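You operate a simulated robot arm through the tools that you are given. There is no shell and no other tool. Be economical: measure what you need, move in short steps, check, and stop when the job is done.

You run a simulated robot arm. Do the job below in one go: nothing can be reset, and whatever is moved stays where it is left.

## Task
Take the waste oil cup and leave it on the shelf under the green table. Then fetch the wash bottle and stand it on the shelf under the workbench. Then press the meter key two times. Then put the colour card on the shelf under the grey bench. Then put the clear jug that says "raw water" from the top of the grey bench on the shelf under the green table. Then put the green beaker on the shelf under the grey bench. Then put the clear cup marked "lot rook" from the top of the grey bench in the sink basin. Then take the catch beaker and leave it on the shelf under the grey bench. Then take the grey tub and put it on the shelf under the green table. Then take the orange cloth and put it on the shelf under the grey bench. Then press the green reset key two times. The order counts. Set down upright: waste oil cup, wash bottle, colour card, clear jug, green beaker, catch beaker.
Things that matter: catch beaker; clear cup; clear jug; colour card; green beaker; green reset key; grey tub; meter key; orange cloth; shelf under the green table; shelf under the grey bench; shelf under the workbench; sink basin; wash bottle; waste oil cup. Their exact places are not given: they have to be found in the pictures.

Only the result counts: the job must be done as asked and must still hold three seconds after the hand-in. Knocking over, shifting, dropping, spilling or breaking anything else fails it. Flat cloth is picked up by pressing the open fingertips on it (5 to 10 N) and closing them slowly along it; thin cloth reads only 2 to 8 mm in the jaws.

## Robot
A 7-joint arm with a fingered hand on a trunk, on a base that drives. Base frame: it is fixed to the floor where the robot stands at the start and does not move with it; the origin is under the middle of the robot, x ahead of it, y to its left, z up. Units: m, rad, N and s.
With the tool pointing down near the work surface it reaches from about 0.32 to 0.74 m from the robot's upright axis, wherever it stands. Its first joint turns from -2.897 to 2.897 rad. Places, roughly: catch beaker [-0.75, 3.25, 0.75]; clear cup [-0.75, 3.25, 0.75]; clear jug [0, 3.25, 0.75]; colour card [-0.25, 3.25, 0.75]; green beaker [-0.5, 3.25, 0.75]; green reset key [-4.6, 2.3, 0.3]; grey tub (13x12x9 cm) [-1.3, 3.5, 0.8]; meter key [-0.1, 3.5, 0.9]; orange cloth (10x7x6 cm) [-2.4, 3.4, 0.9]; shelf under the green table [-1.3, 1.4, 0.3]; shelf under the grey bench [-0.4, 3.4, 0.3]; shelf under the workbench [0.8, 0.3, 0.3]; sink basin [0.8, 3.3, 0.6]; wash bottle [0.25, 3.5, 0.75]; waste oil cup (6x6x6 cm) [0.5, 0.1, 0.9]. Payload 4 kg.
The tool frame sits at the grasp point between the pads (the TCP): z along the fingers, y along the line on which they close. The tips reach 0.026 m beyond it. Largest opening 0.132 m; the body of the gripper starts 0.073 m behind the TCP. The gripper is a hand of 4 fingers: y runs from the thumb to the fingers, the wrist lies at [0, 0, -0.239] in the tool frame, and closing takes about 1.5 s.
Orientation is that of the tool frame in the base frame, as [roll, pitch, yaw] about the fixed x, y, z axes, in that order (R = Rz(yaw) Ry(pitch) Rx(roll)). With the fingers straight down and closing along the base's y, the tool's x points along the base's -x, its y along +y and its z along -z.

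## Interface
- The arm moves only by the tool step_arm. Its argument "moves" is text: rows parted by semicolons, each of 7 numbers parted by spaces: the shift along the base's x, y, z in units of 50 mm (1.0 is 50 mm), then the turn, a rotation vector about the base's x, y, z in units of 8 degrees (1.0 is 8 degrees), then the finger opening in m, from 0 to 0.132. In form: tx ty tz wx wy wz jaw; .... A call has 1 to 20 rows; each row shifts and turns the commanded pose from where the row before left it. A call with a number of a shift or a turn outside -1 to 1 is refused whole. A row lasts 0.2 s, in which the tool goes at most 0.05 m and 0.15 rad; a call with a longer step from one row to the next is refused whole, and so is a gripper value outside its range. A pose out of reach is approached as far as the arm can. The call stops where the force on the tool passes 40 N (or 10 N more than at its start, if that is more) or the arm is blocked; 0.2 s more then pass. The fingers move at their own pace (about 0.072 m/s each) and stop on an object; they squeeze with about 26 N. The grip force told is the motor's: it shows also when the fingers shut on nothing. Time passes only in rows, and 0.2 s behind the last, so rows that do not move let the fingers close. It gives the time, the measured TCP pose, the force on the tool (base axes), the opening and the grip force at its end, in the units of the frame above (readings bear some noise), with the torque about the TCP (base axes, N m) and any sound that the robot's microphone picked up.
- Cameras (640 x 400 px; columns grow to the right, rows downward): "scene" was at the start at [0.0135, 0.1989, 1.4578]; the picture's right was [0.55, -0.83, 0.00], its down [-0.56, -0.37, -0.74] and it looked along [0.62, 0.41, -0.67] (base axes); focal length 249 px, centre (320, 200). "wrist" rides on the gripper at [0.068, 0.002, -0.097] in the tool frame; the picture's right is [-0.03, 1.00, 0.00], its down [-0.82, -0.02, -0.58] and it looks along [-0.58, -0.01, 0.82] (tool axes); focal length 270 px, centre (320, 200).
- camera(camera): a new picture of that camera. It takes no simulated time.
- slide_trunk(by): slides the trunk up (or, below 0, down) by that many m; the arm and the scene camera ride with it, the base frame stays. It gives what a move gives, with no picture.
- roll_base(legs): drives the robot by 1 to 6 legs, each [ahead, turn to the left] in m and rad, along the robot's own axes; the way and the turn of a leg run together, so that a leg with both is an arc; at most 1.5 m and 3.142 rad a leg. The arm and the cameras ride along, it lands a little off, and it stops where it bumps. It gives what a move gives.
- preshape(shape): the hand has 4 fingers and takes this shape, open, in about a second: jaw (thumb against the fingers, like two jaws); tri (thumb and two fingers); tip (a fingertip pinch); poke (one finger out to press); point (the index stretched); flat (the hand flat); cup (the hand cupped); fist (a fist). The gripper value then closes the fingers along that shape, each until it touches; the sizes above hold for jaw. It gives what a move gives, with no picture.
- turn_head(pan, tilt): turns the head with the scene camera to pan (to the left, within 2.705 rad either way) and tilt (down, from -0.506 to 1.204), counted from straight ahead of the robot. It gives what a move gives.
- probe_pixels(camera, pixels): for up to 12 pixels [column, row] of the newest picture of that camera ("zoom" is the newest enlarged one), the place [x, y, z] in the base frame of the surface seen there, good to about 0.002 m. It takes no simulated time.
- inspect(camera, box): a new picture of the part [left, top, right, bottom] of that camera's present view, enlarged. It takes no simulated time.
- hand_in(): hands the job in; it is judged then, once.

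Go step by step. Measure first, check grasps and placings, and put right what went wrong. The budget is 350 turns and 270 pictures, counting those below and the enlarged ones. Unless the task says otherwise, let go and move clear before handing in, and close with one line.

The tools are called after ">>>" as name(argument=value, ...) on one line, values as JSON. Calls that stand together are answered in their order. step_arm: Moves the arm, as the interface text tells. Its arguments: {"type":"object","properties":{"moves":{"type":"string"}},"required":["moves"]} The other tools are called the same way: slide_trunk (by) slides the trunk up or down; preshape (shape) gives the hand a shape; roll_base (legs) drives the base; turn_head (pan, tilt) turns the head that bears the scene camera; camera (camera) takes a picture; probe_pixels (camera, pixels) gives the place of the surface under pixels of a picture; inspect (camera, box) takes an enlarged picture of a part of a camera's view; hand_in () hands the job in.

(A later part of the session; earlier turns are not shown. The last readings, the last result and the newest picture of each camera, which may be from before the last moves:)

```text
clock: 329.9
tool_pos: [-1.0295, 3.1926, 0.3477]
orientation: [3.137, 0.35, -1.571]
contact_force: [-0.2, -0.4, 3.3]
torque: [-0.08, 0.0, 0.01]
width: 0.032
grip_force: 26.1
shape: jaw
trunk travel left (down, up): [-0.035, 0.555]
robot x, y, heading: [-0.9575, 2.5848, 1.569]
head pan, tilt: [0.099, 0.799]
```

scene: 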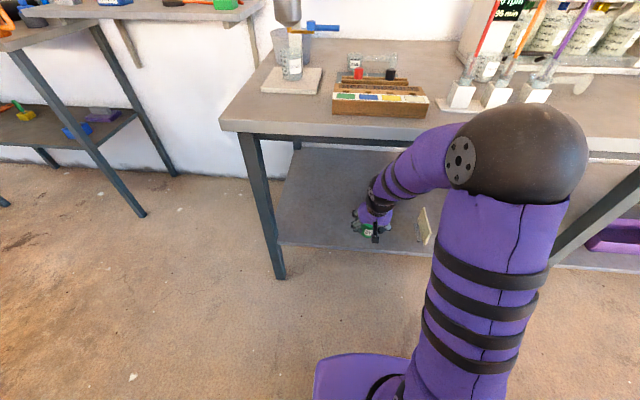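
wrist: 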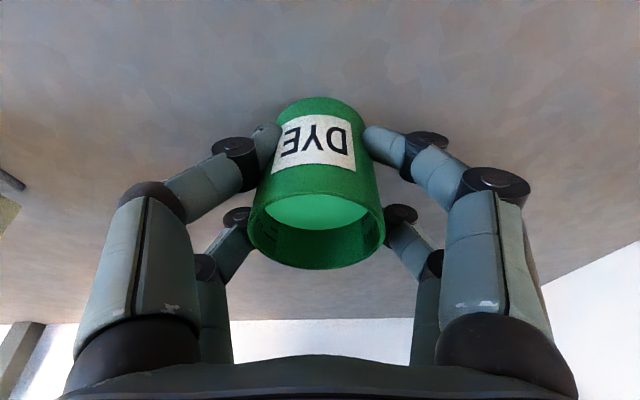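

Contact at z 0.3475. I'll push a hair more, then release and back straight out.

>>> step_arm(moves="0 0 -0.02 0 0 0 0.028; 0 0 0 0 0 0 0.04; 0 0 0 0 0 0 0.06; 0 0 0 0 0 0 0.09; 0 0 0 0 0 0 0.09; 0 0 0 0 0 0 0.09")

>>> step_arm(moves="0 -0.3 0.1 0 0 0 0.09; 0 -0.5 0.2 0 0 0 0.09; 0 -0.6 0.4 0 0 0 0.09; 0 -0.6 0.4 0 0 0 0.09; 0 0 0 0 0 0 0.09")

>>> camera(camera="wrist")

```text
clock: 331.3
tool_pos: [-1.0287, 3.1921, 0.346]
orientation: [3.139, 0.347, -1.571]
contact_force: [0.1, 0.1, -0.1]
torque: [-0.03, 0.01, 0.02]
width: 0.0854
grip_force: 0.0
shape: jaw
trunk travel left (down, up): [-0.035, 0.555]
robot x, y, heading: [-0.9563, 2.5818, 1.567]
head pan, tilt: [0.099, 0.799]
```

```text
clock: 332.5
tool_pos: [-1.0288, 3.0908, 0.4018]
orientation: [3.138, 0.346, -1.572]
contact_force: [-0.4, -0.2, -0.2]
torque: [-0.01, 0.02, -0.01]
width: 0.0859
grip_force: 0.0
shape: jaw
trunk travel left (down, up): [-0.035, 0.555]
robot x, y, heading: [-0.9583, 2.5822, 1.566]
head pan, tilt: [0.099, 0.799]
```

```text
135 pictures are left
```

wrist: 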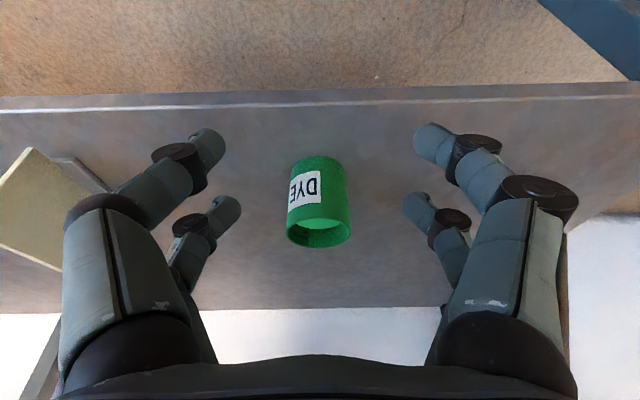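

The green beaker stands upright on the shelf. I'll back off, raise the trunk and go for the "LOT ROOK" cup.

>>> roll_base(legs=[[-0.2, 0]])

>>> slide_trunk(by=0.39)

>>> step_arm(moves="0.3 0 0.8 0 0 0 0.1; 0.3 -0.3 0.8 0 0 0 0.1; 0.3 -0.3 0.8 0 0 0 0.1; 0.3 -0.3 0.8 0 0 0 0.1; 0.3 -0.3 0.8 0 0 0 0.1; 0.3 -0.3 0.8 0 0 0 0.1; 0.3 -0.3 0.8 0 0 0 0.1; 0 0 0 0 0 0 0.1")

>>> roll_base(legs=[[0, -1.571], [0.27, 0], [0, 1.571], [0.2, 0]])

>>> camera(camera="scene")

>>> camera(camera="wrist")

```text
clock: 334.1
tool_pos: [-1.029, 2.8911, 0.4023]
orientation: [3.139, 0.347, -1.569]
contact_force: [0.2, 0.3, -0.1]
torque: [-0.01, -0.01, 0.01]
width: 0.0856
grip_force: 0.0
shape: jaw
trunk travel left (down, up): [-0.035, 0.555]
robot x, y, heading: [-0.9624, 2.3842, 1.566]
head pan, tilt: [0.099, 0.799]
```

```text
clock: 337.9
tool_pos: [-1.0298, 2.8912, 0.7904]
orientation: [3.139, 0.348, -1.571]
contact_force: [-0.2, 0.4, -0.5]
torque: [0.0, -0.03, 0.06]
width: 0.0855
grip_force: 0.2
shape: jaw
trunk travel left (down, up): [-0.425, 0.165]
robot x, y, heading: [-0.962, 2.3838, 1.563]
head pan, tilt: [0.099, 0.799]
```

```text
clock: 339.7
tool_pos: [-0.9249, 2.8003, 1.0726]
orientation: [3.139, 0.349, -1.572]
contact_force: [-0.9, -0.4, 0.2]
torque: [0.0, 0.05, 0.01]
width: 0.0954
grip_force: 0.0
shape: jaw
trunk travel left (down, up): [-0.425, 0.165]
robot x, y, heading: [-0.955, 2.3824, 1.564]
head pan, tilt: [0.099, 0.799]
```

```text
clock: 351.3
tool_pos: [-0.6547, 2.9993, 1.0713]
orientation: [3.136, 0.347, -1.571]
contact_force: [0.9, 0.5, -0.2]
torque: [0.03, -0.01, -0.02]
width: 0.0956
grip_force: 0.0
shape: jaw
trunk travel left (down, up): [-0.425, 0.165]
robot x, y, heading: [-0.6871, 2.581, 1.564]
head pan, tilt: [0.099, 0.799]
```

```text
134 pictures are left
```

scene: 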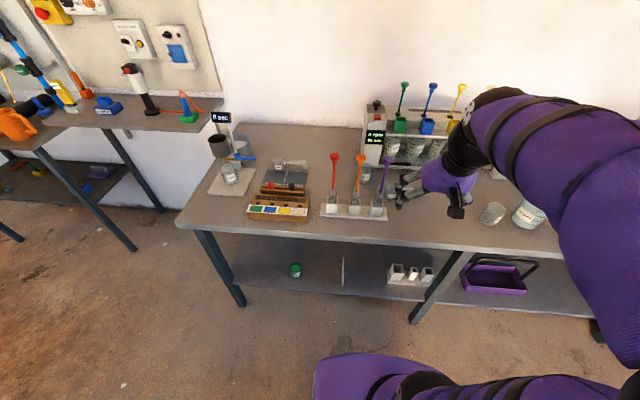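

```text
133 pictures are left
```

wrist: 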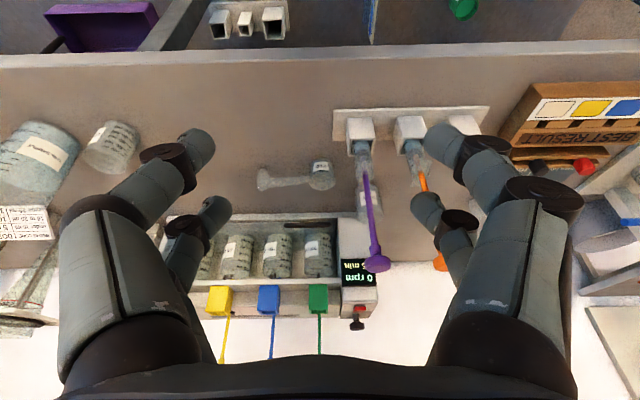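

>>> inspect(camera="wrist", box=[240, 100, 440, 260])

>>> probe_pixels(camera="zoom", pixels=[[250, 160], [225, 185], [285, 185], [255, 215], [255, 200], [60, 200], [150, 200], [365, 85], [390, 170], [430, 400], [365, 250], [340, 160]])

```text
2.50 times, centred on (340, 180) of wrist
```

zoom: 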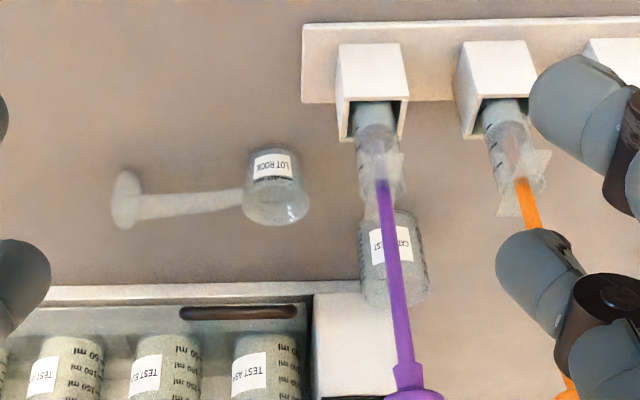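

```text
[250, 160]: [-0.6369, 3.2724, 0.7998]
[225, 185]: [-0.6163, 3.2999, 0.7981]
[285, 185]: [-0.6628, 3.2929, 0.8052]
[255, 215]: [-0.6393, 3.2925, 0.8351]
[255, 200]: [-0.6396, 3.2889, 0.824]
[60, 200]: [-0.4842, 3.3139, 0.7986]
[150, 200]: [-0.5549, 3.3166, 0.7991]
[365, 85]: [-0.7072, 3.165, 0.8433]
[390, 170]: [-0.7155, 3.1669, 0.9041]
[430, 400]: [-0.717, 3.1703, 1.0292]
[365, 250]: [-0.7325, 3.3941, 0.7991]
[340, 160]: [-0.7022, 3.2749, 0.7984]
```

>>> probe_pixels(camera="zoom", pixels=[[272, 165], [250, 175], [295, 170], [248, 190], [303, 200], [275, 222], [272, 180], [272, 153], [130, 185], [130, 215], [180, 208], [230, 200]])

>>> turn_head(pan=-0.05, tilt=0.9)

>>> camera(camera="scene")

```text
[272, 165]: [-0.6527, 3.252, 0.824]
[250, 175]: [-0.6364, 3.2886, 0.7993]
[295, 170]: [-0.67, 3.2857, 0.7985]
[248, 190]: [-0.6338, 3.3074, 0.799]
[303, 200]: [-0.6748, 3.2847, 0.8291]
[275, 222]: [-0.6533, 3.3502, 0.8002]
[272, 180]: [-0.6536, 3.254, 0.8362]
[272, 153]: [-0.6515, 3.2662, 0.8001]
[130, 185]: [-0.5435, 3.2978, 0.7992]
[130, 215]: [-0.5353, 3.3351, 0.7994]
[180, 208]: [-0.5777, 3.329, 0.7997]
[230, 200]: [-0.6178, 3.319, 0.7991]
```

```text
clock: 352.0
tool_pos: [-0.6547, 2.9989, 1.0719]
orientation: [3.136, 0.347, -1.57]
contact_force: [-0.5, -0.3, -0.8]
torque: [-0.01, -0.02, -0.02]
width: 0.0953
grip_force: 0.1
shape: jaw
trunk travel left (down, up): [-0.425, 0.165]
robot x, y, heading: [-0.6919, 2.5815, 1.569]
head pan, tilt: [-0.051, 0.901]
```

```text
131 pictures are left
```

scene: 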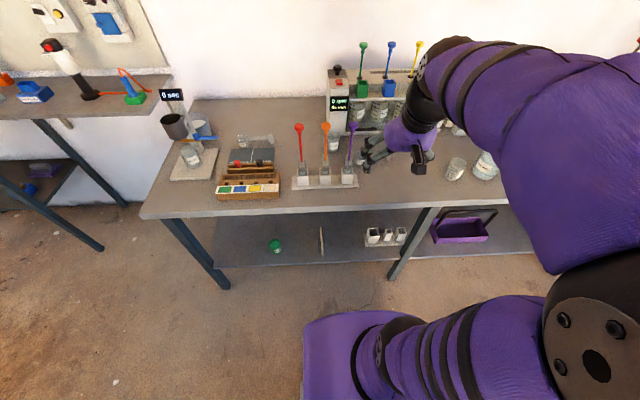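

The cup is at about (-0.653, 3.276), rim 0.84, handle towards +x. I'll use a vertical hand closing along y, coming in from the right to avoid the purple plunger at (-0.716, 3.167).

>>> step_arm(moves="0.6 0 0.4 -1 0 0 0.08; 0.6 0 0.4 -1 0 0 0.08; 0.3 0 0.2 -0.5 0 0 0.08; 0 0 0 0 0 -1 0.08; 0 0 0 0 0 -1 0.08; 0 0 0 0 0 -1 0.08; 0 0 0 0 0 -1 0.08; 0 0 0 0 0 -1 0.08; 0 0 0 0 0 -1 0.08; 0 0 0 0 0 -1 0.08; 0 0 0 0 0 -1 0.08; 0 0 0 0 0 -1 0.08; 0 0 0 0 0 -1 0.08; 0 0 0 0 0 -1 0.08; 0 0 0 0 0 -0.25 0.08; 0 0 0 0 0 0 0.08")

>>> step_arm(moves="0 0.8 0 0 0 0 0.07; 0 0.8 0 0 0 0 0.07; 0 0.8 0 0 0 0 0.07; 0 0.8 0 0 0 0 0.07; 0 0.8 0 0 0 0 0.07; 0 0.8 0 0 0 0 0.07; 0 0.7 0 0 0 0 0.07; 0 0 0 0 0 0 0.07")

>>> camera(camera="wrist")

>>> camera(camera="scene")

```text
clock: 355.4
tool_pos: [-0.5796, 2.9987, 1.122]
orientation: [3.138, 0.0, -3.142]
contact_force: [-0.1, 0.4, 0.0]
torque: [-0.01, -0.03, -0.03]
width: 0.0769
grip_force: 0.2
shape: jaw
trunk travel left (down, up): [-0.425, 0.165]
robot x, y, heading: [-0.6897, 2.5812, 1.567]
head pan, tilt: [-0.051, 0.901]
```

```text
clock: 357.2
tool_pos: [-0.5794, 3.2184, 1.1211]
orientation: [3.139, -0.001, -3.14]
contact_force: [-0.3, 0.5, -0.8]
torque: [0.0, 0.02, 0.0]
width: 0.0673
grip_force: 0.1
shape: jaw
out of reach, approached as far as the arm can: row 6, 7
trunk travel left (down, up): [-0.425, 0.165]
robot x, y, heading: [-0.6905, 2.5805, 1.568]
head pan, tilt: [-0.051, 0.901]
```

```text
130 pictures are left
```

wrist: 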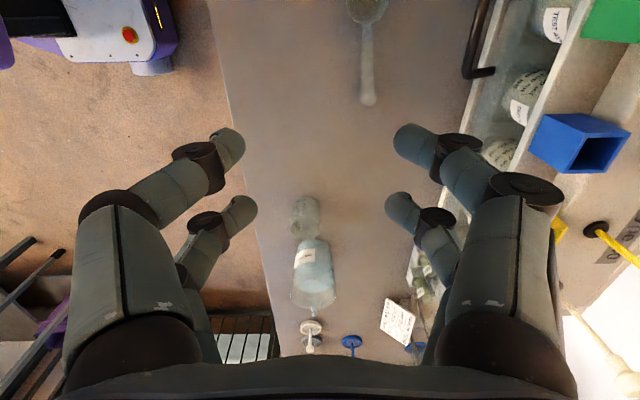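

```text
129 pictures are left
```

scene: 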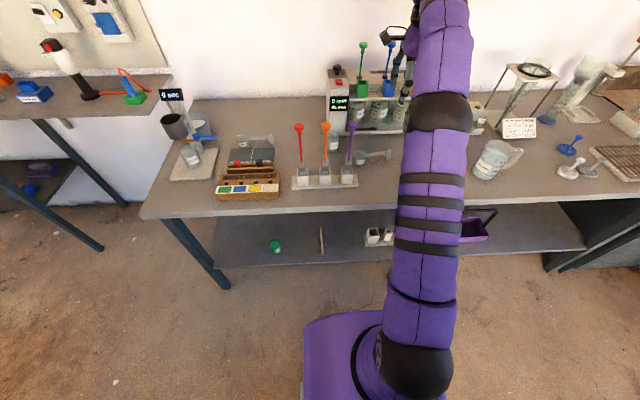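

The reach ran short, so I'll move the base 6 cm closer, then shift over the cup.

>>> roll_base(legs=[[0.06, 0]])

>>> step_arm(moves="-0.5 0 -0.2 0 0 0 0.07; -0.5 0 -0.2 0 0 0 0.07; -0.47 0 -0.6 0 0 0 0.07; 0 0 -0.8 0 0 0 0.07; 0 0 -0.6 0 0 0 0.07; 0 0 0 0 0 0 0.07")

>>> camera(camera="wrist")

```text
clock: 358.1
tool_pos: [-0.5799, 3.2788, 1.122]
orientation: [3.139, -0.002, -3.141]
contact_force: [0.0, 0.0, -0.2]
torque: [-0.02, 0.0, 0.01]
width: 0.0672
grip_force: 0.1
shape: jaw
trunk travel left (down, up): [-0.425, 0.165]
robot x, y, heading: [-0.6908, 2.6413, 1.562]
head pan, tilt: [-0.051, 0.901]
```

```text
clock: 359.6
tool_pos: [-0.6547, 3.2772, 1.0018]
orientation: [3.137, -0.003, -3.14]
contact_force: [0.2, -0.5, 0.8]
torque: [0.01, -0.02, 0.0]
width: 0.0671
grip_force: 0.1
shape: jaw
trunk travel left (down, up): [-0.425, 0.165]
robot x, y, heading: [-0.6878, 2.6406, 1.563]
head pan, tilt: [-0.051, 0.901]
```

```text
128 pictures are left
```

wrist: 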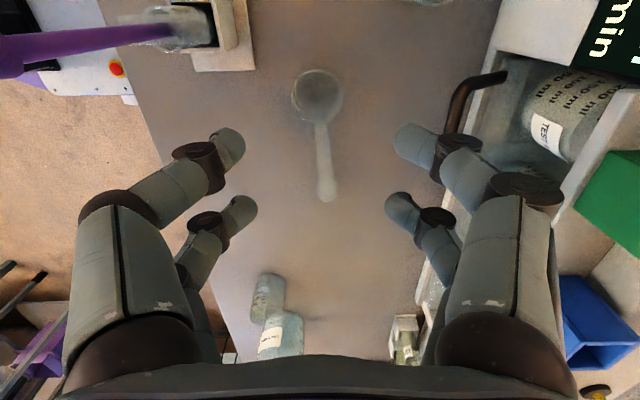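

>>> probe_pixels(camera="wrist", pixels=[[318, 95], [293, 90], [343, 90], [318, 68], [318, 118], [325, 160], [326, 190]])

>>> inspect(camera="wrist", box=[260, 50, 380, 210])

```text
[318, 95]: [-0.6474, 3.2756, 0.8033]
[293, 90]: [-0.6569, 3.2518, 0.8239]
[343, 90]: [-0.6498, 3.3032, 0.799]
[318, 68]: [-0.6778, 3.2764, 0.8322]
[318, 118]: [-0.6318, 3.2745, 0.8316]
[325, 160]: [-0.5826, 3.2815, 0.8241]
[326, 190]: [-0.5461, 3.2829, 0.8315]
```

```text
2.50 times, centred on (320, 130) of wrist
```

zoom: 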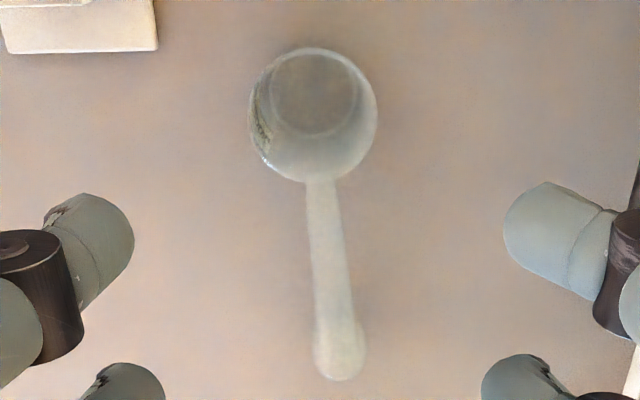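

The cup is empty and centred under the hand. I'll descend and close.

>>> step_arm(moves="0 -0.03 -0.7 0 0 0 0.07; 0 0 -0.8 0 0 0 0.07; 0 0 -0.8 0 0 0 0.07; 0 0 -0.6 0 0 0 0.07; 0 0 -0.4 0 0 0 0.07; 0 0 0 0 0 0 0.07")

>>> camera(camera="wrist")

>>> step_arm(moves="0 0 0 0 0 0 0.05; 0 0 0 0 0 0 0.03; 0 0 0 0 0 0 0.02; 0 0 0 0 0 0 0.015; 0 0 0 0 0 0 0.015; 0 0 0 0 0 0 0.015")

>>> camera(camera="wrist")

```text
clock: 360.9
tool_pos: [-0.6542, 3.2746, 0.836]
orientation: [3.139, -0.001, -3.138]
contact_force: [0.1, -0.2, -0.2]
torque: [-0.01, 0.0, 0.0]
width: 0.0671
grip_force: 0.1
shape: jaw
trunk travel left (down, up): [-0.425, 0.165]
robot x, y, heading: [-0.6898, 2.6385, 1.563]
head pan, tilt: [-0.051, 0.901]
```

```text
126 pictures are left
```

wrist: 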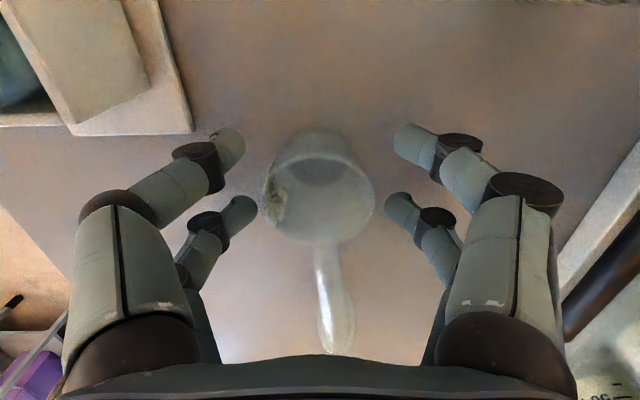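

```text
clock: 362.4
tool_pos: [-0.6544, 3.2761, 0.8363]
orientation: [3.138, -0.002, -3.14]
contact_force: [0.2, -1.3, -0.6]
torque: [0.04, -0.02, -0.02]
width: 0.021
grip_force: 25.8
shape: tri
trunk travel left (down, up): [-0.425, 0.165]
robot x, y, heading: [-0.6884, 2.6375, 1.564]
head pan, tilt: [-0.051, 0.901]
```

```text
125 pictures are left
```

wrist: 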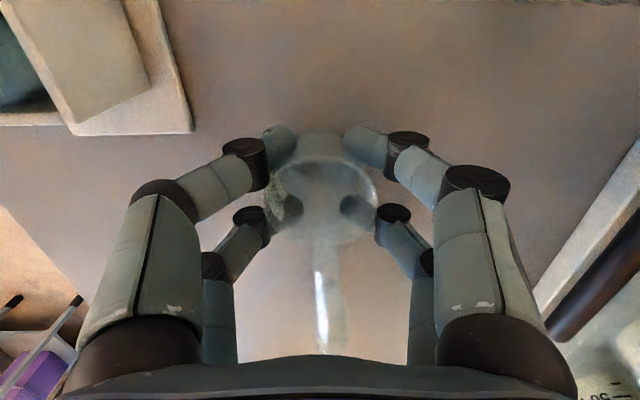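

The cup is gripped. I'll lift, move right past the plunger, then pull back.

>>> step_arm(moves="0 0 0.3 0 0 0 0.012; 0 0 0.6 0 0 0 0.012; 0 0 0.8 0 0 0 0.012; 0 0 0.8 0 0 0 0.012; 0.2 0 0.8 0 0 0 0.012; 0.7 0 0.3 0 0 0 0.012; 0.7 0 0 0 0 0 0.012; 0.5 0 0 0 0 0 0.012; 0 -0.8 0 0 0 0 0.012; 0 -0.8 0.1 0 0 0 0.012; 0 -0.8 0.1 0 0 0 0.012; 0 -0.8 0.1 0 0 0 0.012; 0 -0.8 0.1 0 0 0 0.012; 0 -0.8 0.1 0 0 0 0.012; 0 0 0 0 0 0 0.012")

>>> camera(camera="wrist")

>>> camera(camera="scene")

```text
clock: 365.6
tool_pos: [-0.5479, 3.0348, 1.0418]
orientation: [3.138, 0.0, -3.14]
contact_force: [0.4, 0.8, -0.8]
torque: [0.0, 0.0, -0.02]
width: 0.0206
grip_force: 26.3
shape: tri
trunk travel left (down, up): [-0.425, 0.165]
robot x, y, heading: [-0.6873, 2.6391, 1.569]
head pan, tilt: [-0.051, 0.901]
```

```text
124 pictures are left
```

wrist: 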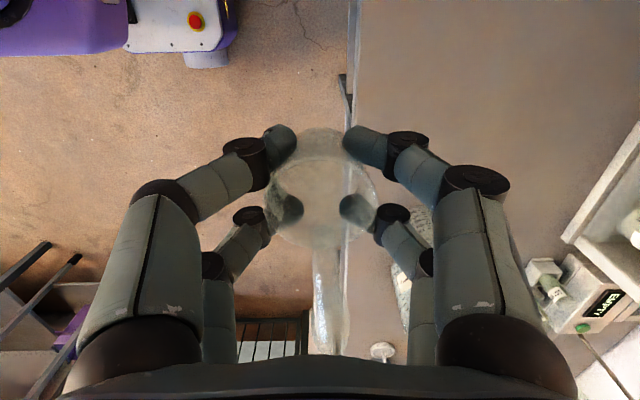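

```text
123 pictures are left
```

scene: 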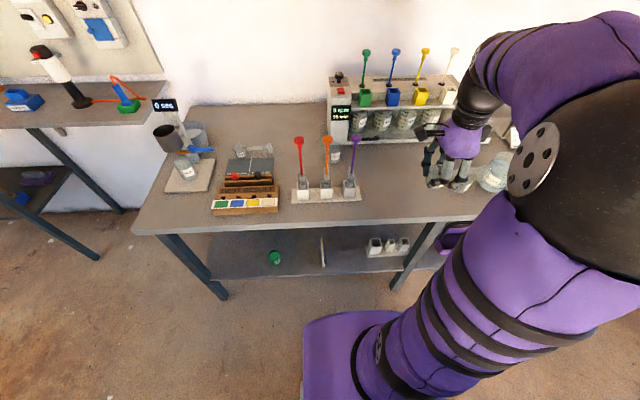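

The cup is held upright. Now to the sink: I'll back to y ≈ 2.5, drive along +x and face the sink.

>>> roll_base(legs=[[-0.14, 0], [0, -1.571], [1.38, 0], [0, 1.571]])

>>> turn_head(pan=0.0, tilt=0.75)

>>> camera(camera="scene")

```text
clock: 378.9
tool_pos: [1.103, 2.4522, 1.0414]
orientation: [-3.127, -0.007, 1.808]
contact_force: [-18.6, 1.0, 2.8]
torque: [-0.07, -0.64, -0.06]
width: 0.0195
grip_force: 25.7
shape: tri
trunk travel left (down, up): [-0.425, 0.165]
robot x, y, heading: [0.6994, 2.4971, 0.237]
head pan, tilt: [-0.051, 0.901]
stopped in leg 4: the force on the tool passed its limit at 42 N (the readings are from after the stop); the commanded pose is now the measured one
```

```text
clock: 379.6
tool_pos: [1.1054, 2.4519, 1.0413]
orientation: [-3.126, -0.006, 1.808]
contact_force: [-26.0, 2.2, -3.5]
torque: [-0.03, -0.6, -0.07]
width: 0.0192
grip_force: 25.8
shape: tri
trunk travel left (down, up): [-0.425, 0.165]
robot x, y, heading: [0.6966, 2.4924, 0.232]
head pan, tilt: [0.0, 0.75]
```

```text
122 pictures are left
```

scene: 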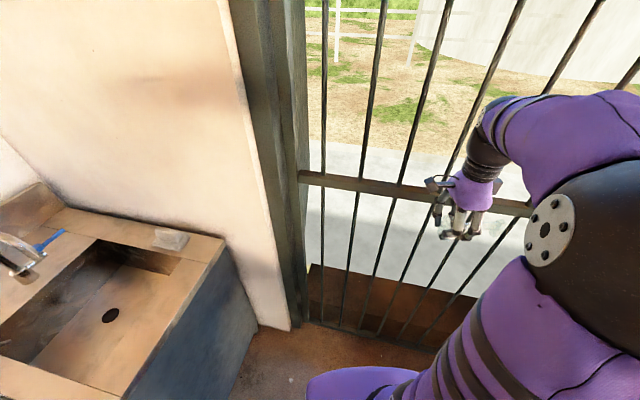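

The hand or cup has touched the gate bars (26 N along x). I'll back away at once and check the cup.

>>> roll_base(legs=[[-0.15, 0]])

>>> camera(camera="wrist")

>>> camera(camera="scene")

```text
clock: 381.0
tool_pos: [0.961, 2.4156, 1.0401]
orientation: [-3.129, -0.005, 1.808]
contact_force: [0.2, 0.0, -0.6]
torque: [0.04, -0.03, 0.0]
width: 0.02
grip_force: 25.4
shape: tri
trunk travel left (down, up): [-0.425, 0.165]
robot x, y, heading: [0.5495, 2.462, 0.231]
head pan, tilt: [0.0, 0.75]
```

```text
121 pictures are left
```

wrist: 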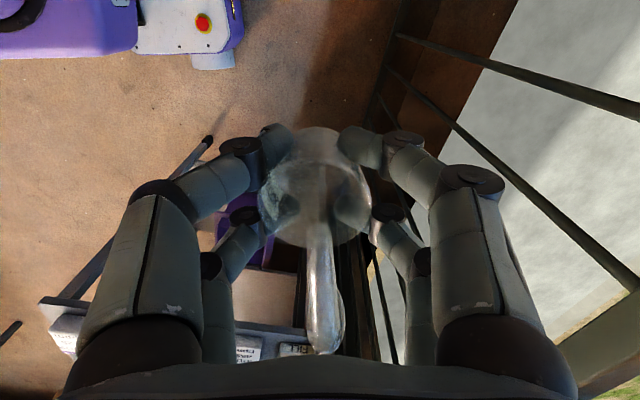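

```text
120 pictures are left
```

scene: 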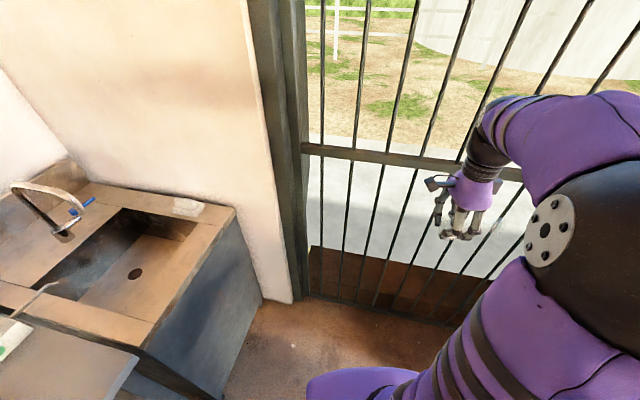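

The cup is still firmly held. I'll finish the turn from here.

>>> roll_base(legs=[[0, 1.335]])

>>> turn_head(pan=-0.1, tilt=0.85)

>>> camera(camera="scene")

```text
clock: 385.0
tool_pos: [0.6874, 2.8528, 1.0404]
orientation: [-3.129, -0.006, -3.138]
contact_force: [-0.2, 0.2, -1.3]
torque: [-0.01, 0.02, 0.0]
width: 0.02
grip_force: 25.6
shape: tri
trunk travel left (down, up): [-0.425, 0.165]
robot x, y, heading: [0.5513, 2.4568, 1.576]
head pan, tilt: [0.0, 0.75]
```

```text
clock: 385.7
tool_pos: [0.6874, 2.8538, 1.042]
orientation: [-3.129, -0.006, -3.14]
contact_force: [-1.1, 0.4, -0.7]
torque: [0.01, 0.02, -0.02]
width: 0.0198
grip_force: 25.5
shape: tri
trunk travel left (down, up): [-0.425, 0.165]
robot x, y, heading: [0.5511, 2.4613, 1.568]
head pan, tilt: [-0.099, 0.85]
```

```text
119 pictures are left
```

scene: 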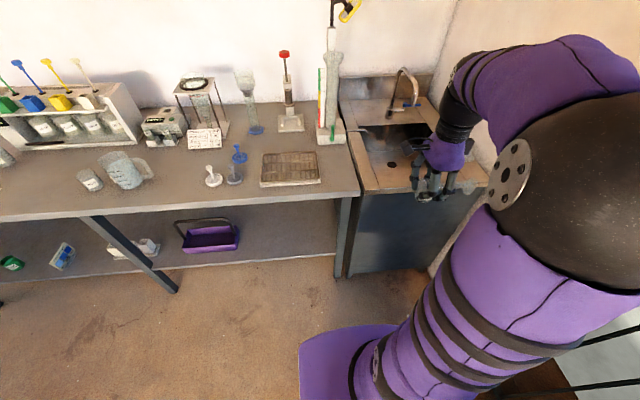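

>>> probe_pixels(camera="scene", pixels=[[370, 130], [425, 125], [375, 160], [400, 155], [392, 163], [415, 115], [405, 100], [380, 178], [362, 130], [355, 128], [432, 115], [390, 145]])

>>> inspect(camera="scene", box=[320, 50, 500, 210])

```text
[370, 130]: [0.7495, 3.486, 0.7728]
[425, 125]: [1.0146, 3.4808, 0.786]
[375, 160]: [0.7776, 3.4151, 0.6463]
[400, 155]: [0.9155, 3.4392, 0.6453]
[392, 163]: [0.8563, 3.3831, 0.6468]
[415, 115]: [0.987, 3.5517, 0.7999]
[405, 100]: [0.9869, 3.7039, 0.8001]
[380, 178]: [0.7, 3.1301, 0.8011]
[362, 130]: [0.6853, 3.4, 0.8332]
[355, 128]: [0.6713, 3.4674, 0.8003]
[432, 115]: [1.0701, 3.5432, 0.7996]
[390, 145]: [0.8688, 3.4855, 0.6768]
```

```text
2.50 times, centred on (410, 130) of scene
```

zoom: 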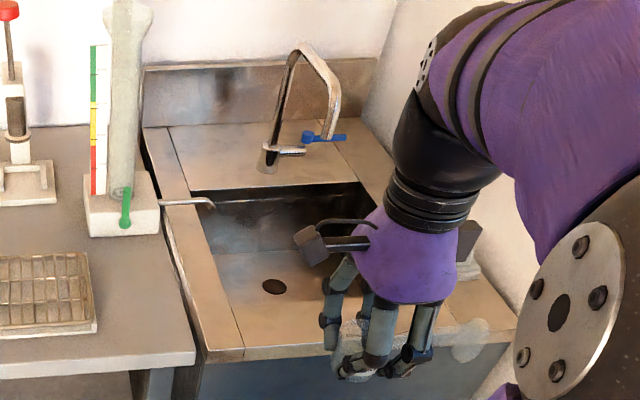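

The basin floor is at z ≈ 0.645 with the drain at (0.85, 3.38). I'll shift the robot about 0.16 m to the right with a small back-and-forth.

>>> roll_base(legs=[[0.16, 0], [0, 0.6], [-0.28, 0], [0, -0.6], [0.23, 0]])

>>> camera(camera="scene")

```text
clock: 393.6
tool_pos: [0.8479, 3.0063, 1.0418]
orientation: [-3.128, -0.005, -3.141]
contact_force: [0.1, 0.6, -1.1]
torque: [-0.02, -0.03, 0.02]
width: 0.0198
grip_force: 26.0
shape: tri
trunk travel left (down, up): [-0.425, 0.165]
robot x, y, heading: [0.7111, 2.6134, 1.567]
head pan, tilt: [-0.099, 0.85]
```

```text
117 pictures are left
```

scene: 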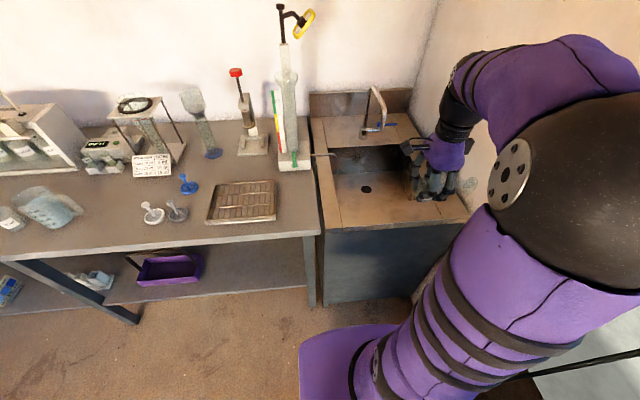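

>>> inspect(camera="scene", box=[300, 70, 480, 240])

>>> probe_pixels(camera="scene", pixels=[[340, 205], [345, 195], [370, 205], [400, 203], [333, 170], [325, 160], [365, 189], [380, 85], [380, 128], [332, 155], [405, 150]])

```text
2.35 times, centred on (390, 155) of scene
```

zoom: 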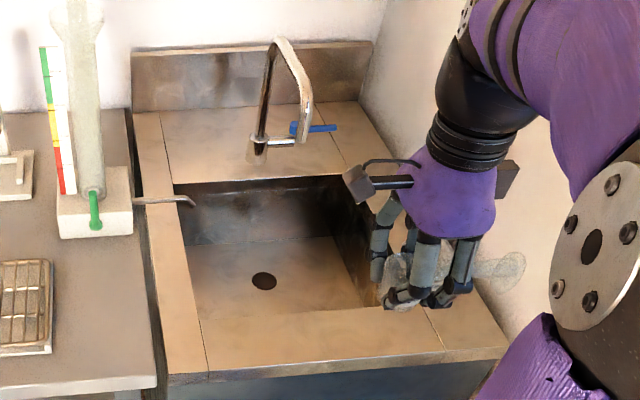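

```text
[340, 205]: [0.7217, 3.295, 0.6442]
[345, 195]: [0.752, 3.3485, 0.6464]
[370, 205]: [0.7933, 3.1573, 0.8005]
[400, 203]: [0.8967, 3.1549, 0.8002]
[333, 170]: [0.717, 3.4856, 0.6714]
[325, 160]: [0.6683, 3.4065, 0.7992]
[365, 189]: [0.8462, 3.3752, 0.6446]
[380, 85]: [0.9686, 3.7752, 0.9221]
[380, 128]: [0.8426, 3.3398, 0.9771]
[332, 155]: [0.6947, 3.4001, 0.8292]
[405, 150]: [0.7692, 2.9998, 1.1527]
```

The faucet spout overhangs the basin, so I'll measure it and the basin edges precisely.

>>> probe_pixels(camera="zoom", pixels=[[305, 108], [300, 70], [280, 45], [265, 90], [258, 150], [320, 128], [203, 318], [360, 300], [350, 200], [178, 190], [360, 180], [300, 308]])

>>> camera(camera="wrist")

```text
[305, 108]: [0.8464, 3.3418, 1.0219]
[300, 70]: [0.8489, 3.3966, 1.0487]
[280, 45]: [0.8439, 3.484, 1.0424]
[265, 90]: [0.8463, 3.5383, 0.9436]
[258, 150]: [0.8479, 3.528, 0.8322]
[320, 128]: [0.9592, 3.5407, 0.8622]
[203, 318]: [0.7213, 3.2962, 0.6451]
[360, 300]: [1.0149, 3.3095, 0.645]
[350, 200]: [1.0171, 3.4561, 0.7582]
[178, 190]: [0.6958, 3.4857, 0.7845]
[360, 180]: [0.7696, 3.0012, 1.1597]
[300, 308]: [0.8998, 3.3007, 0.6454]
```

```text
115 pictures are left
```

wrist: 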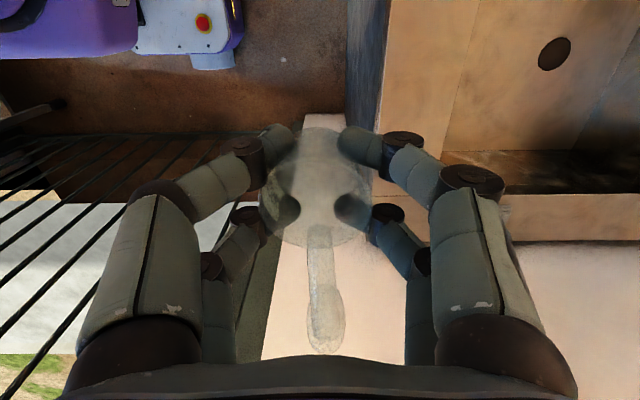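

>>> probe_pixels(camera="wrist", pixels=[[400, 90], [450, 95], [470, 60], [440, 130], [520, 160], [460, 120], [300, 350], [340, 340]])

```text
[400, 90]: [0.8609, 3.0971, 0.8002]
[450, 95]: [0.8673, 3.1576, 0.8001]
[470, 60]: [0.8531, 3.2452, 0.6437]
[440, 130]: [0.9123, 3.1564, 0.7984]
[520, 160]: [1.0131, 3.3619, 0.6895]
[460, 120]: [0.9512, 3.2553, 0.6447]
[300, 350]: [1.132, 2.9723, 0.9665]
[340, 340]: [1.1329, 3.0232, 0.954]
```

The basin inside is x 0.695–1.018, y ≈ 3.18–3.487, and the faucet tip is at (0.846, 3.33+, ≥0.98). I'll turn the hand forward with a 30° tilt and enter at x 0.90 below the faucet.

>>> step_arm(moves="0 0 0 0 0 1 0.012; 0 0 0 0 0 1 0.012; 0 0 0 0 0 1 0.012; 0 0 0 0 0 1 0.012; 0 0 0 0 0 1 0.012; 0 0 0 0 0 1 0.012; 0 0 0 0 0 1 0.012; 0 0 0 0 0 1 0.012; 0 0 0 0 0 1 0.012; 0 0 0 0 0 1 0.012; 0 0 0 0 0 1 0.012; 0 0 0 1 0 0.25 0.012; 0 0 0 1 0 0 0.012; 0.3 0 0 1 0 0 0.012; 0.3 0 0 0.75 0 0 0.012; 0.4 0 0 0 0 0 0.012; 0 0 0 0 0 0 0.012")

>>> camera(camera="wrist")

>>> camera(camera="scene")

```text
clock: 397.2
tool_pos: [0.8983, 3.0061, 1.0399]
orientation: [-3.131, 0.519, -1.57]
contact_force: [-0.1, 0.1, 0.4]
torque: [-0.01, 0.01, -0.02]
width: 0.0196
grip_force: 26.3
shape: tri
trunk travel left (down, up): [-0.425, 0.165]
robot x, y, heading: [0.7086, 2.6167, 1.568]
head pan, tilt: [-0.099, 0.85]
```

```text
114 pictures are left
```

wrist: 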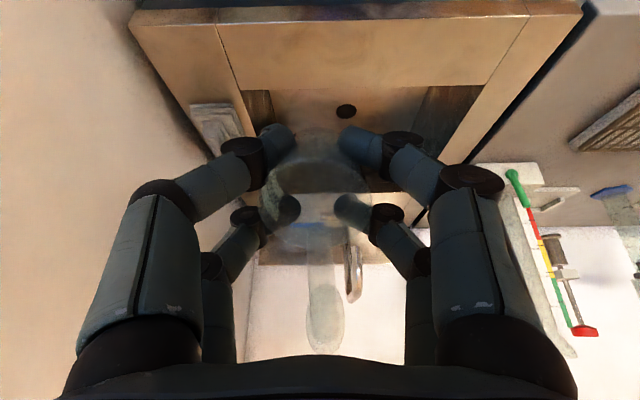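

```text
113 pictures are left
```

scene: 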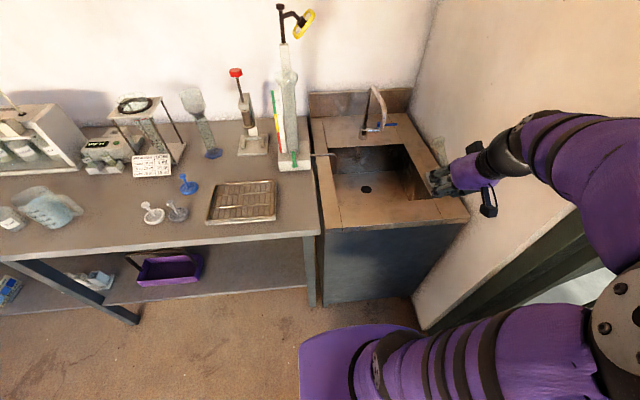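

>>> step_arm(moves="0 0.6 -0.5 0 0 0 0.012; 0 0.7 -0.6 0 0 0 0.012; 0 0.7 -0.6 0 0 0 0.012; 0 0.7 -0.6 0 0 0 0.012; 0 0.7 -0.6 0 0 0 0.012; 0 0.6 -0.6 0 0 0 0.012; 0 0.4 -0.6 0 0 0 0.012; 0 0.4 -0.6 0 0 0 0.012; 0 0 0 0 0 0 0.012")

>>> camera(camera="wrist")

>>> camera(camera="scene")

```text
clock: 399.2
tool_pos: [0.8973, 3.246, 0.8053]
orientation: [-3.13, 0.518, -1.57]
contact_force: [-0.2, 0.0, -0.6]
torque: [-0.02, 0.04, 0.0]
width: 0.0197
grip_force: 26.3
shape: tri
trunk travel left (down, up): [-0.425, 0.165]
robot x, y, heading: [0.708, 2.6178, 1.568]
head pan, tilt: [-0.099, 0.85]
```

```text
112 pictures are left
```

wrist: 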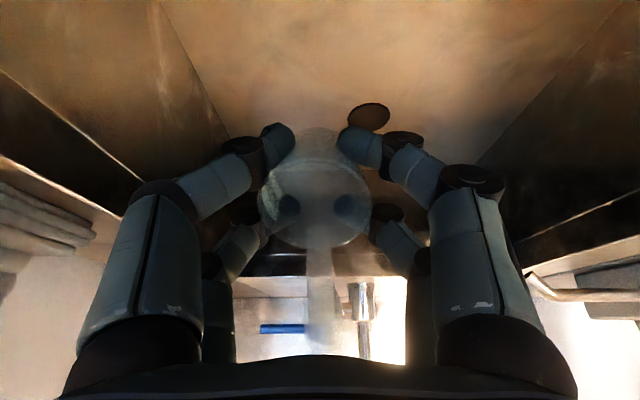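

```text
111 pictures are left
```

scene: 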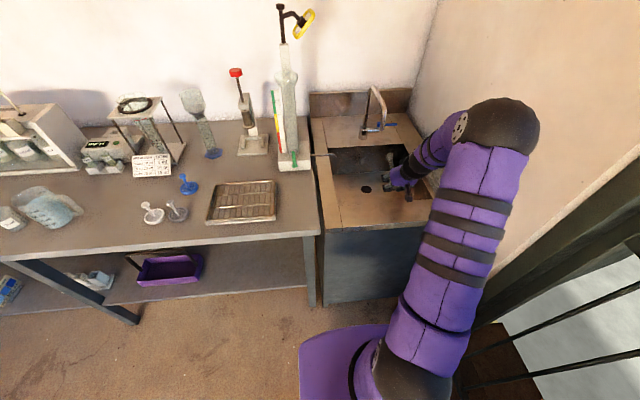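

The hand is entering the basin clear of the faucet. I'll continue down to the floor.

>>> step_arm(moves="0 0.4 -0.4 0 0 0 0.012; 0 0.4 -0.5 0 0 0 0.012; 0 0.4 -0.6 0 0 0 0.012; 0 0 -0.4 0 0 0 0.012; 0 0 0 0 0 0 0.012")

>>> step_arm(moves="0 0 -0.12 0 0 0 0.012; 0 0 -0.12 0 0 0 0.012; 0 0 -0.12 0 0 0 0.012; 0 0 0 0 0 0 0.012")

>>> camera(camera="wrist")

```text
clock: 400.4
tool_pos: [0.8974, 3.3065, 0.71]
orientation: [-3.132, 0.519, -1.571]
contact_force: [0.4, 0.5, -0.6]
torque: [0.0, 0.06, 0.01]
width: 0.0196
grip_force: 26.1
shape: tri
trunk travel left (down, up): [-0.425, 0.165]
robot x, y, heading: [0.7087, 2.6169, 1.573]
head pan, tilt: [-0.099, 0.85]
```

```text
clock: 401.4
tool_pos: [0.8967, 3.3062, 0.6918]
orientation: [-3.131, 0.518, -1.571]
contact_force: [0.0, 0.4, 0.5]
torque: [-0.04, 0.01, -0.01]
width: 0.0192
grip_force: 26.1
shape: tri
trunk travel left (down, up): [-0.425, 0.165]
robot x, y, heading: [0.7056, 2.6108, 1.573]
head pan, tilt: [-0.099, 0.85]
```

```text
110 pictures are left
```

wrist: 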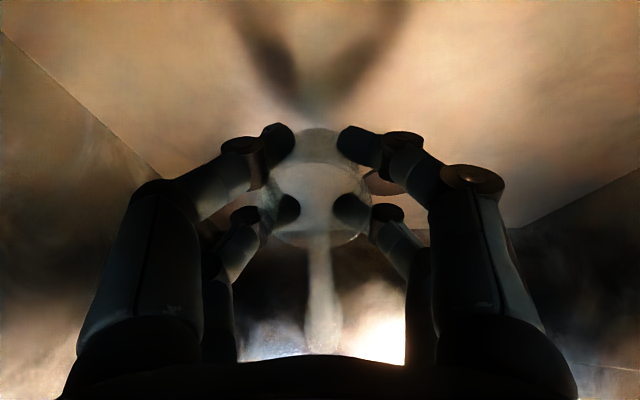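

>>> step_arm(moves="0 0 -0.08 0 0 0 0.012; 0 0 -0.06 0 0 0 0.012; 0 0 0 0 0 0 0.012")

>>> step_arm(moves="0 0 0 0 0 0 0.02; 0 0 0 0 0 0 0.03; 0 0 0 0 0 0 0.05; 0 0 0 0 0 0 0.07; 0 0 0 0 0 0 0.07; 0 0 0 0 0 0 0.07")

>>> camera(camera="wrist")

```text
clock: 402.2
tool_pos: [0.8981, 3.3067, 0.6851]
orientation: [-3.13, 0.519, -1.571]
contact_force: [0.3, 0.5, -0.7]
torque: [-0.06, 0.01, 0.03]
width: 0.0195
grip_force: 25.7
shape: tri
trunk travel left (down, up): [-0.425, 0.165]
robot x, y, heading: [0.7101, 2.6184, 1.57]
head pan, tilt: [-0.099, 0.85]
```

```text
clock: 403.6
tool_pos: [0.897, 3.3065, 0.6853]
orientation: [-3.131, 0.518, -1.57]
contact_force: [-1.1, 0.0, 0.3]
torque: [-0.03, 0.0, -0.02]
width: 0.0662
grip_force: 0.1
shape: jaw
trunk travel left (down, up): [-0.425, 0.165]
robot x, y, heading: [0.7052, 2.6126, 1.569]
head pan, tilt: [-0.099, 0.85]
```

```text
109 pictures are left
```

wrist: 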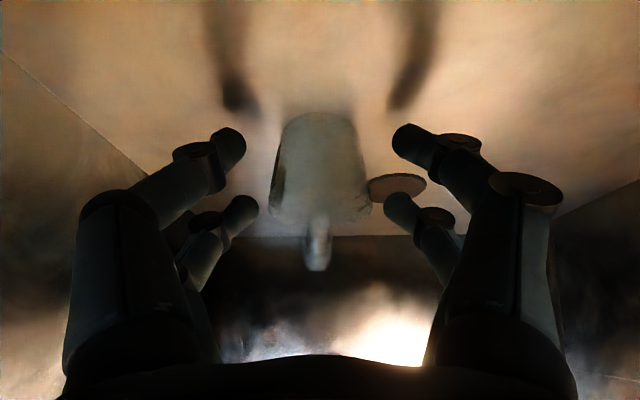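

The cup rests in the basin. I'll withdraw along the finger axis.

>>> step_arm(moves="0 -0.15 0.3 0 0 0 0.07; 0 -0.3 0.6 0 0 0 0.07; 0 -0.35 0.7 0 0 0 0.07; 0 -0.35 0.7 0 0 0 0.07; 0 -0.4 0.8 0 0 0 0.07; 0 -0.4 0.8 0 0 0 0.07; 0 -0.8 0.5 0 0 0 0.07; 0 -0.8 0.5 0 0 0 0.07; 0 -0.8 0.5 0 0 0 0.07; 0 -0.8 0.5 0 0 0 0.07; 0 -0.8 0.5 0 0 0 0.07; 0 0 0 0 0 0 0.07")

>>> camera(camera="scene")

>>> inspect(camera="scene", box=[300, 90, 460, 220])

```text
clock: 404.1
tool_pos: [0.8959, 3.3031, 0.7173]
orientation: [-3.128, 0.542, -1.564]
contact_force: [1.8, 16.2, 2.9]
torque: [-1.25, 0.03, 0.03]
width: 0.0665
grip_force: 0.0
shape: jaw
trunk travel left (down, up): [-0.425, 0.165]
robot x, y, heading: [0.7071, 2.6195, 1.566]
head pan, tilt: [-0.099, 0.85]
stopped in row 2: the force on the tool passed its limit at 134 N (the readings are from after the stop); the commanded pose is now the measured one
```

```text
108 pictures are left
```

scene: 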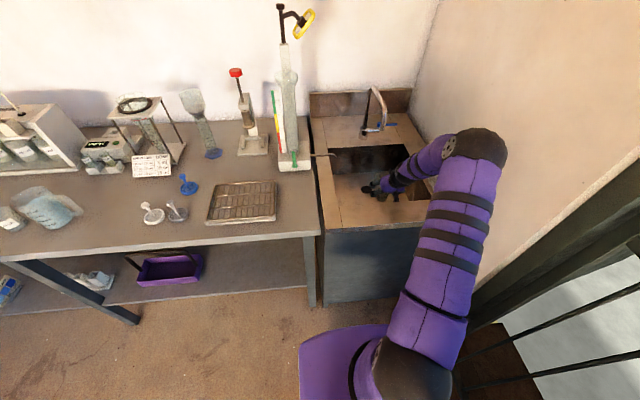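

```text
3.08 times, centred on (380, 155) of scene
```

zoom: 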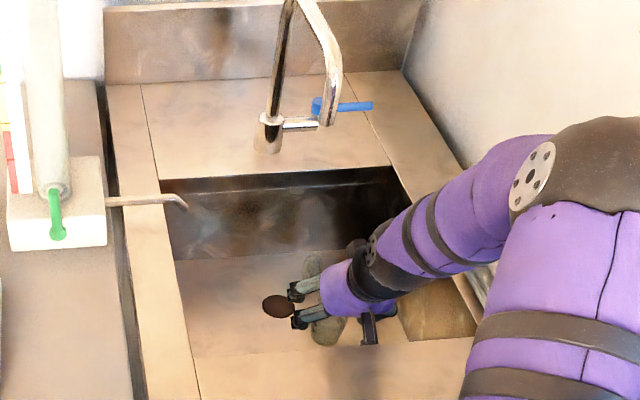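

The wrist camera caught the basin's front wall. I'll move forward 2 cm and then straight up.

>>> step_arm(moves="0 0.3 0 0 0 0 0.07; 0 0.1 0 0 0 0 0.07; 0 0 0 0 0 0 0.07")

>>> camera(camera="wrist")

```text
clock: 404.9
tool_pos: [0.8959, 3.319, 0.7144]
orientation: [-3.129, 0.537, -1.566]
contact_force: [-0.8, -0.9, -1.1]
torque: [0.01, -0.02, -0.01]
width: 0.0662
grip_force: 0.1
shape: jaw
trunk travel left (down, up): [-0.425, 0.165]
robot x, y, heading: [0.7077, 2.6137, 1.572]
head pan, tilt: [-0.099, 0.85]
```

```text
106 pictures are left
```

wrist: 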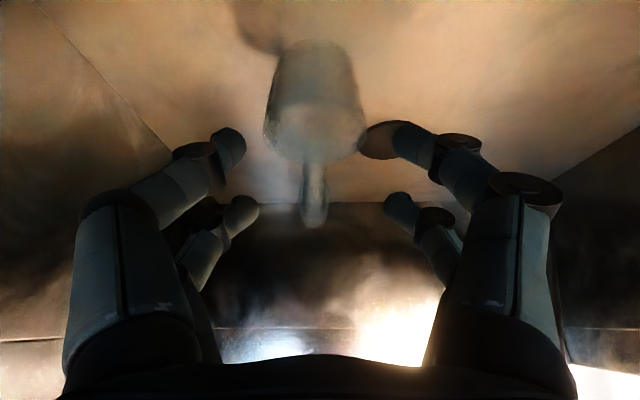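

>>> step_arm(moves="0 0 0.4 0 0 0 0.07; 0 0 0.6 0 0 0 0.07; 0 0 0.7 0 0 0 0.07; 0 0 0.6 0 0 0 0.07; 0 -0.5 0.5 0 0 0 0.07; 0 -0.8 0.4 0 0 0 0.07; 0 -0.8 0.4 0 0 0 0.07; 0 -0.8 0.5 0 0 0 0.07; 0 -0.8 0.5 0 0 0 0.07; 0 -0.8 0.5 0 0 0 0.07; 0 -0.8 0.5 0 0 0 0.07; 0 0 0 0 0 0 0.07")

>>> camera(camera="scene")

>>> inspect(camera="scene", box=[300, 90, 460, 220])

```text
clock: 407.5
tool_pos: [0.8961, 3.0558, 0.9977]
orientation: [-3.13, 0.537, -1.563]
contact_force: [0.4, 0.3, 0.2]
torque: [0.0, 0.0, 0.01]
width: 0.0665
grip_force: 0.1
shape: jaw
trunk travel left (down, up): [-0.425, 0.165]
robot x, y, heading: [0.7091, 2.616, 1.568]
head pan, tilt: [-0.099, 0.85]
```

```text
105 pictures are left
```

scene: 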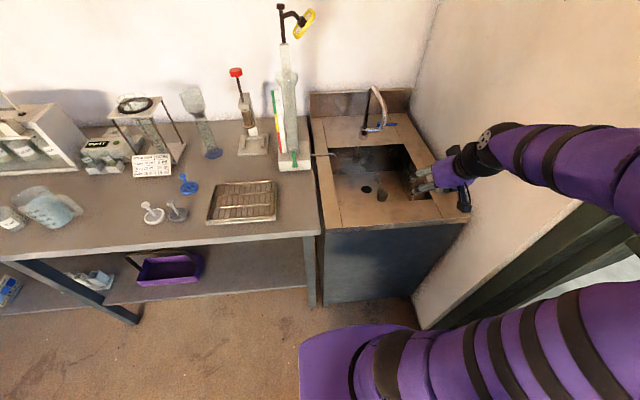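

```text
3.08 times, centred on (380, 155) of scene
```

zoom: 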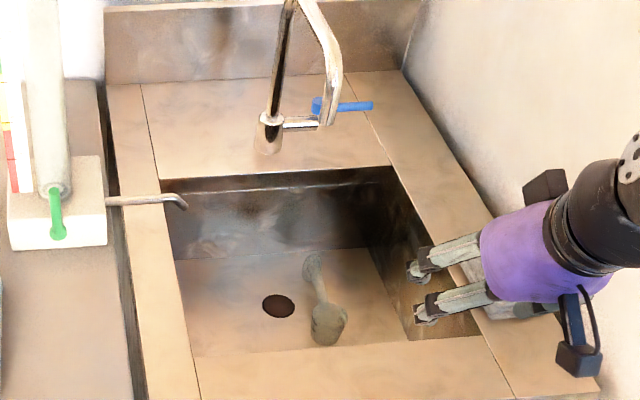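

The cup lies in the sink basin. Next the catch beaker: I'll fold the arm and reverse out carefully between the gate and the side table.

>>> step_arm(moves="-0.7 -0.3 0.3 -0.7 0 0 0.1; -0.7 -0.3 0.3 -0.65 0 0 0.1; -0.7 -0.3 0.3 0 0 0 0.1; -0.7 -0.3 0.3 0 0 0 0.1; -0.7 -0.3 0.2 0 0 0 0.1; 0 0 0 0 0 0 0.1")

>>> roll_base(legs=[[0, -0.6], [-0.15, 0], [0, -0.97], [-1.3, 0], [0, 1.571]])

>>> turn_head(pan=0.0, tilt=0.8)

>>> camera(camera="scene")

```text
clock: 408.9
tool_pos: [0.7212, 2.9787, 1.0661]
orientation: [-3.13, 0.351, -1.566]
contact_force: [0.3, 0.5, 0.3]
torque: [0.02, 0.04, 0.02]
width: 0.0955
grip_force: 0.0
shape: jaw
trunk travel left (down, up): [-0.425, 0.165]
robot x, y, heading: [0.7086, 2.6191, 1.568]
head pan, tilt: [-0.099, 0.85]
```

```text
clock: 425.2
tool_pos: [-0.6712, 2.8458, 1.0658]
orientation: [-3.132, 0.349, -1.56]
contact_force: [-0.3, 0.4, 0.1]
torque: [0.0, -0.01, 0.03]
width: 0.0952
grip_force: 0.1
shape: jaw
trunk travel left (down, up): [-0.425, 0.165]
robot x, y, heading: [-0.6827, 2.483, 1.58]
head pan, tilt: [-0.099, 0.85]
```

```text
clock: 425.9
tool_pos: [-0.6711, 2.8462, 1.0656]
orientation: [-3.132, 0.349, -1.557]
contact_force: [0.4, -1.8, -0.1]
torque: [0.01, 0.0, 0.03]
width: 0.0951
grip_force: 0.2
shape: jaw
trunk travel left (down, up): [-0.425, 0.165]
robot x, y, heading: [-0.6831, 2.4816, 1.58]
head pan, tilt: [0.0, 0.799]
```

```text
103 pictures are left
```

scene: 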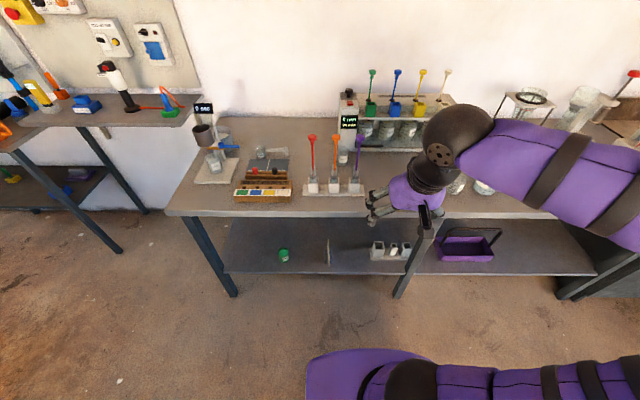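

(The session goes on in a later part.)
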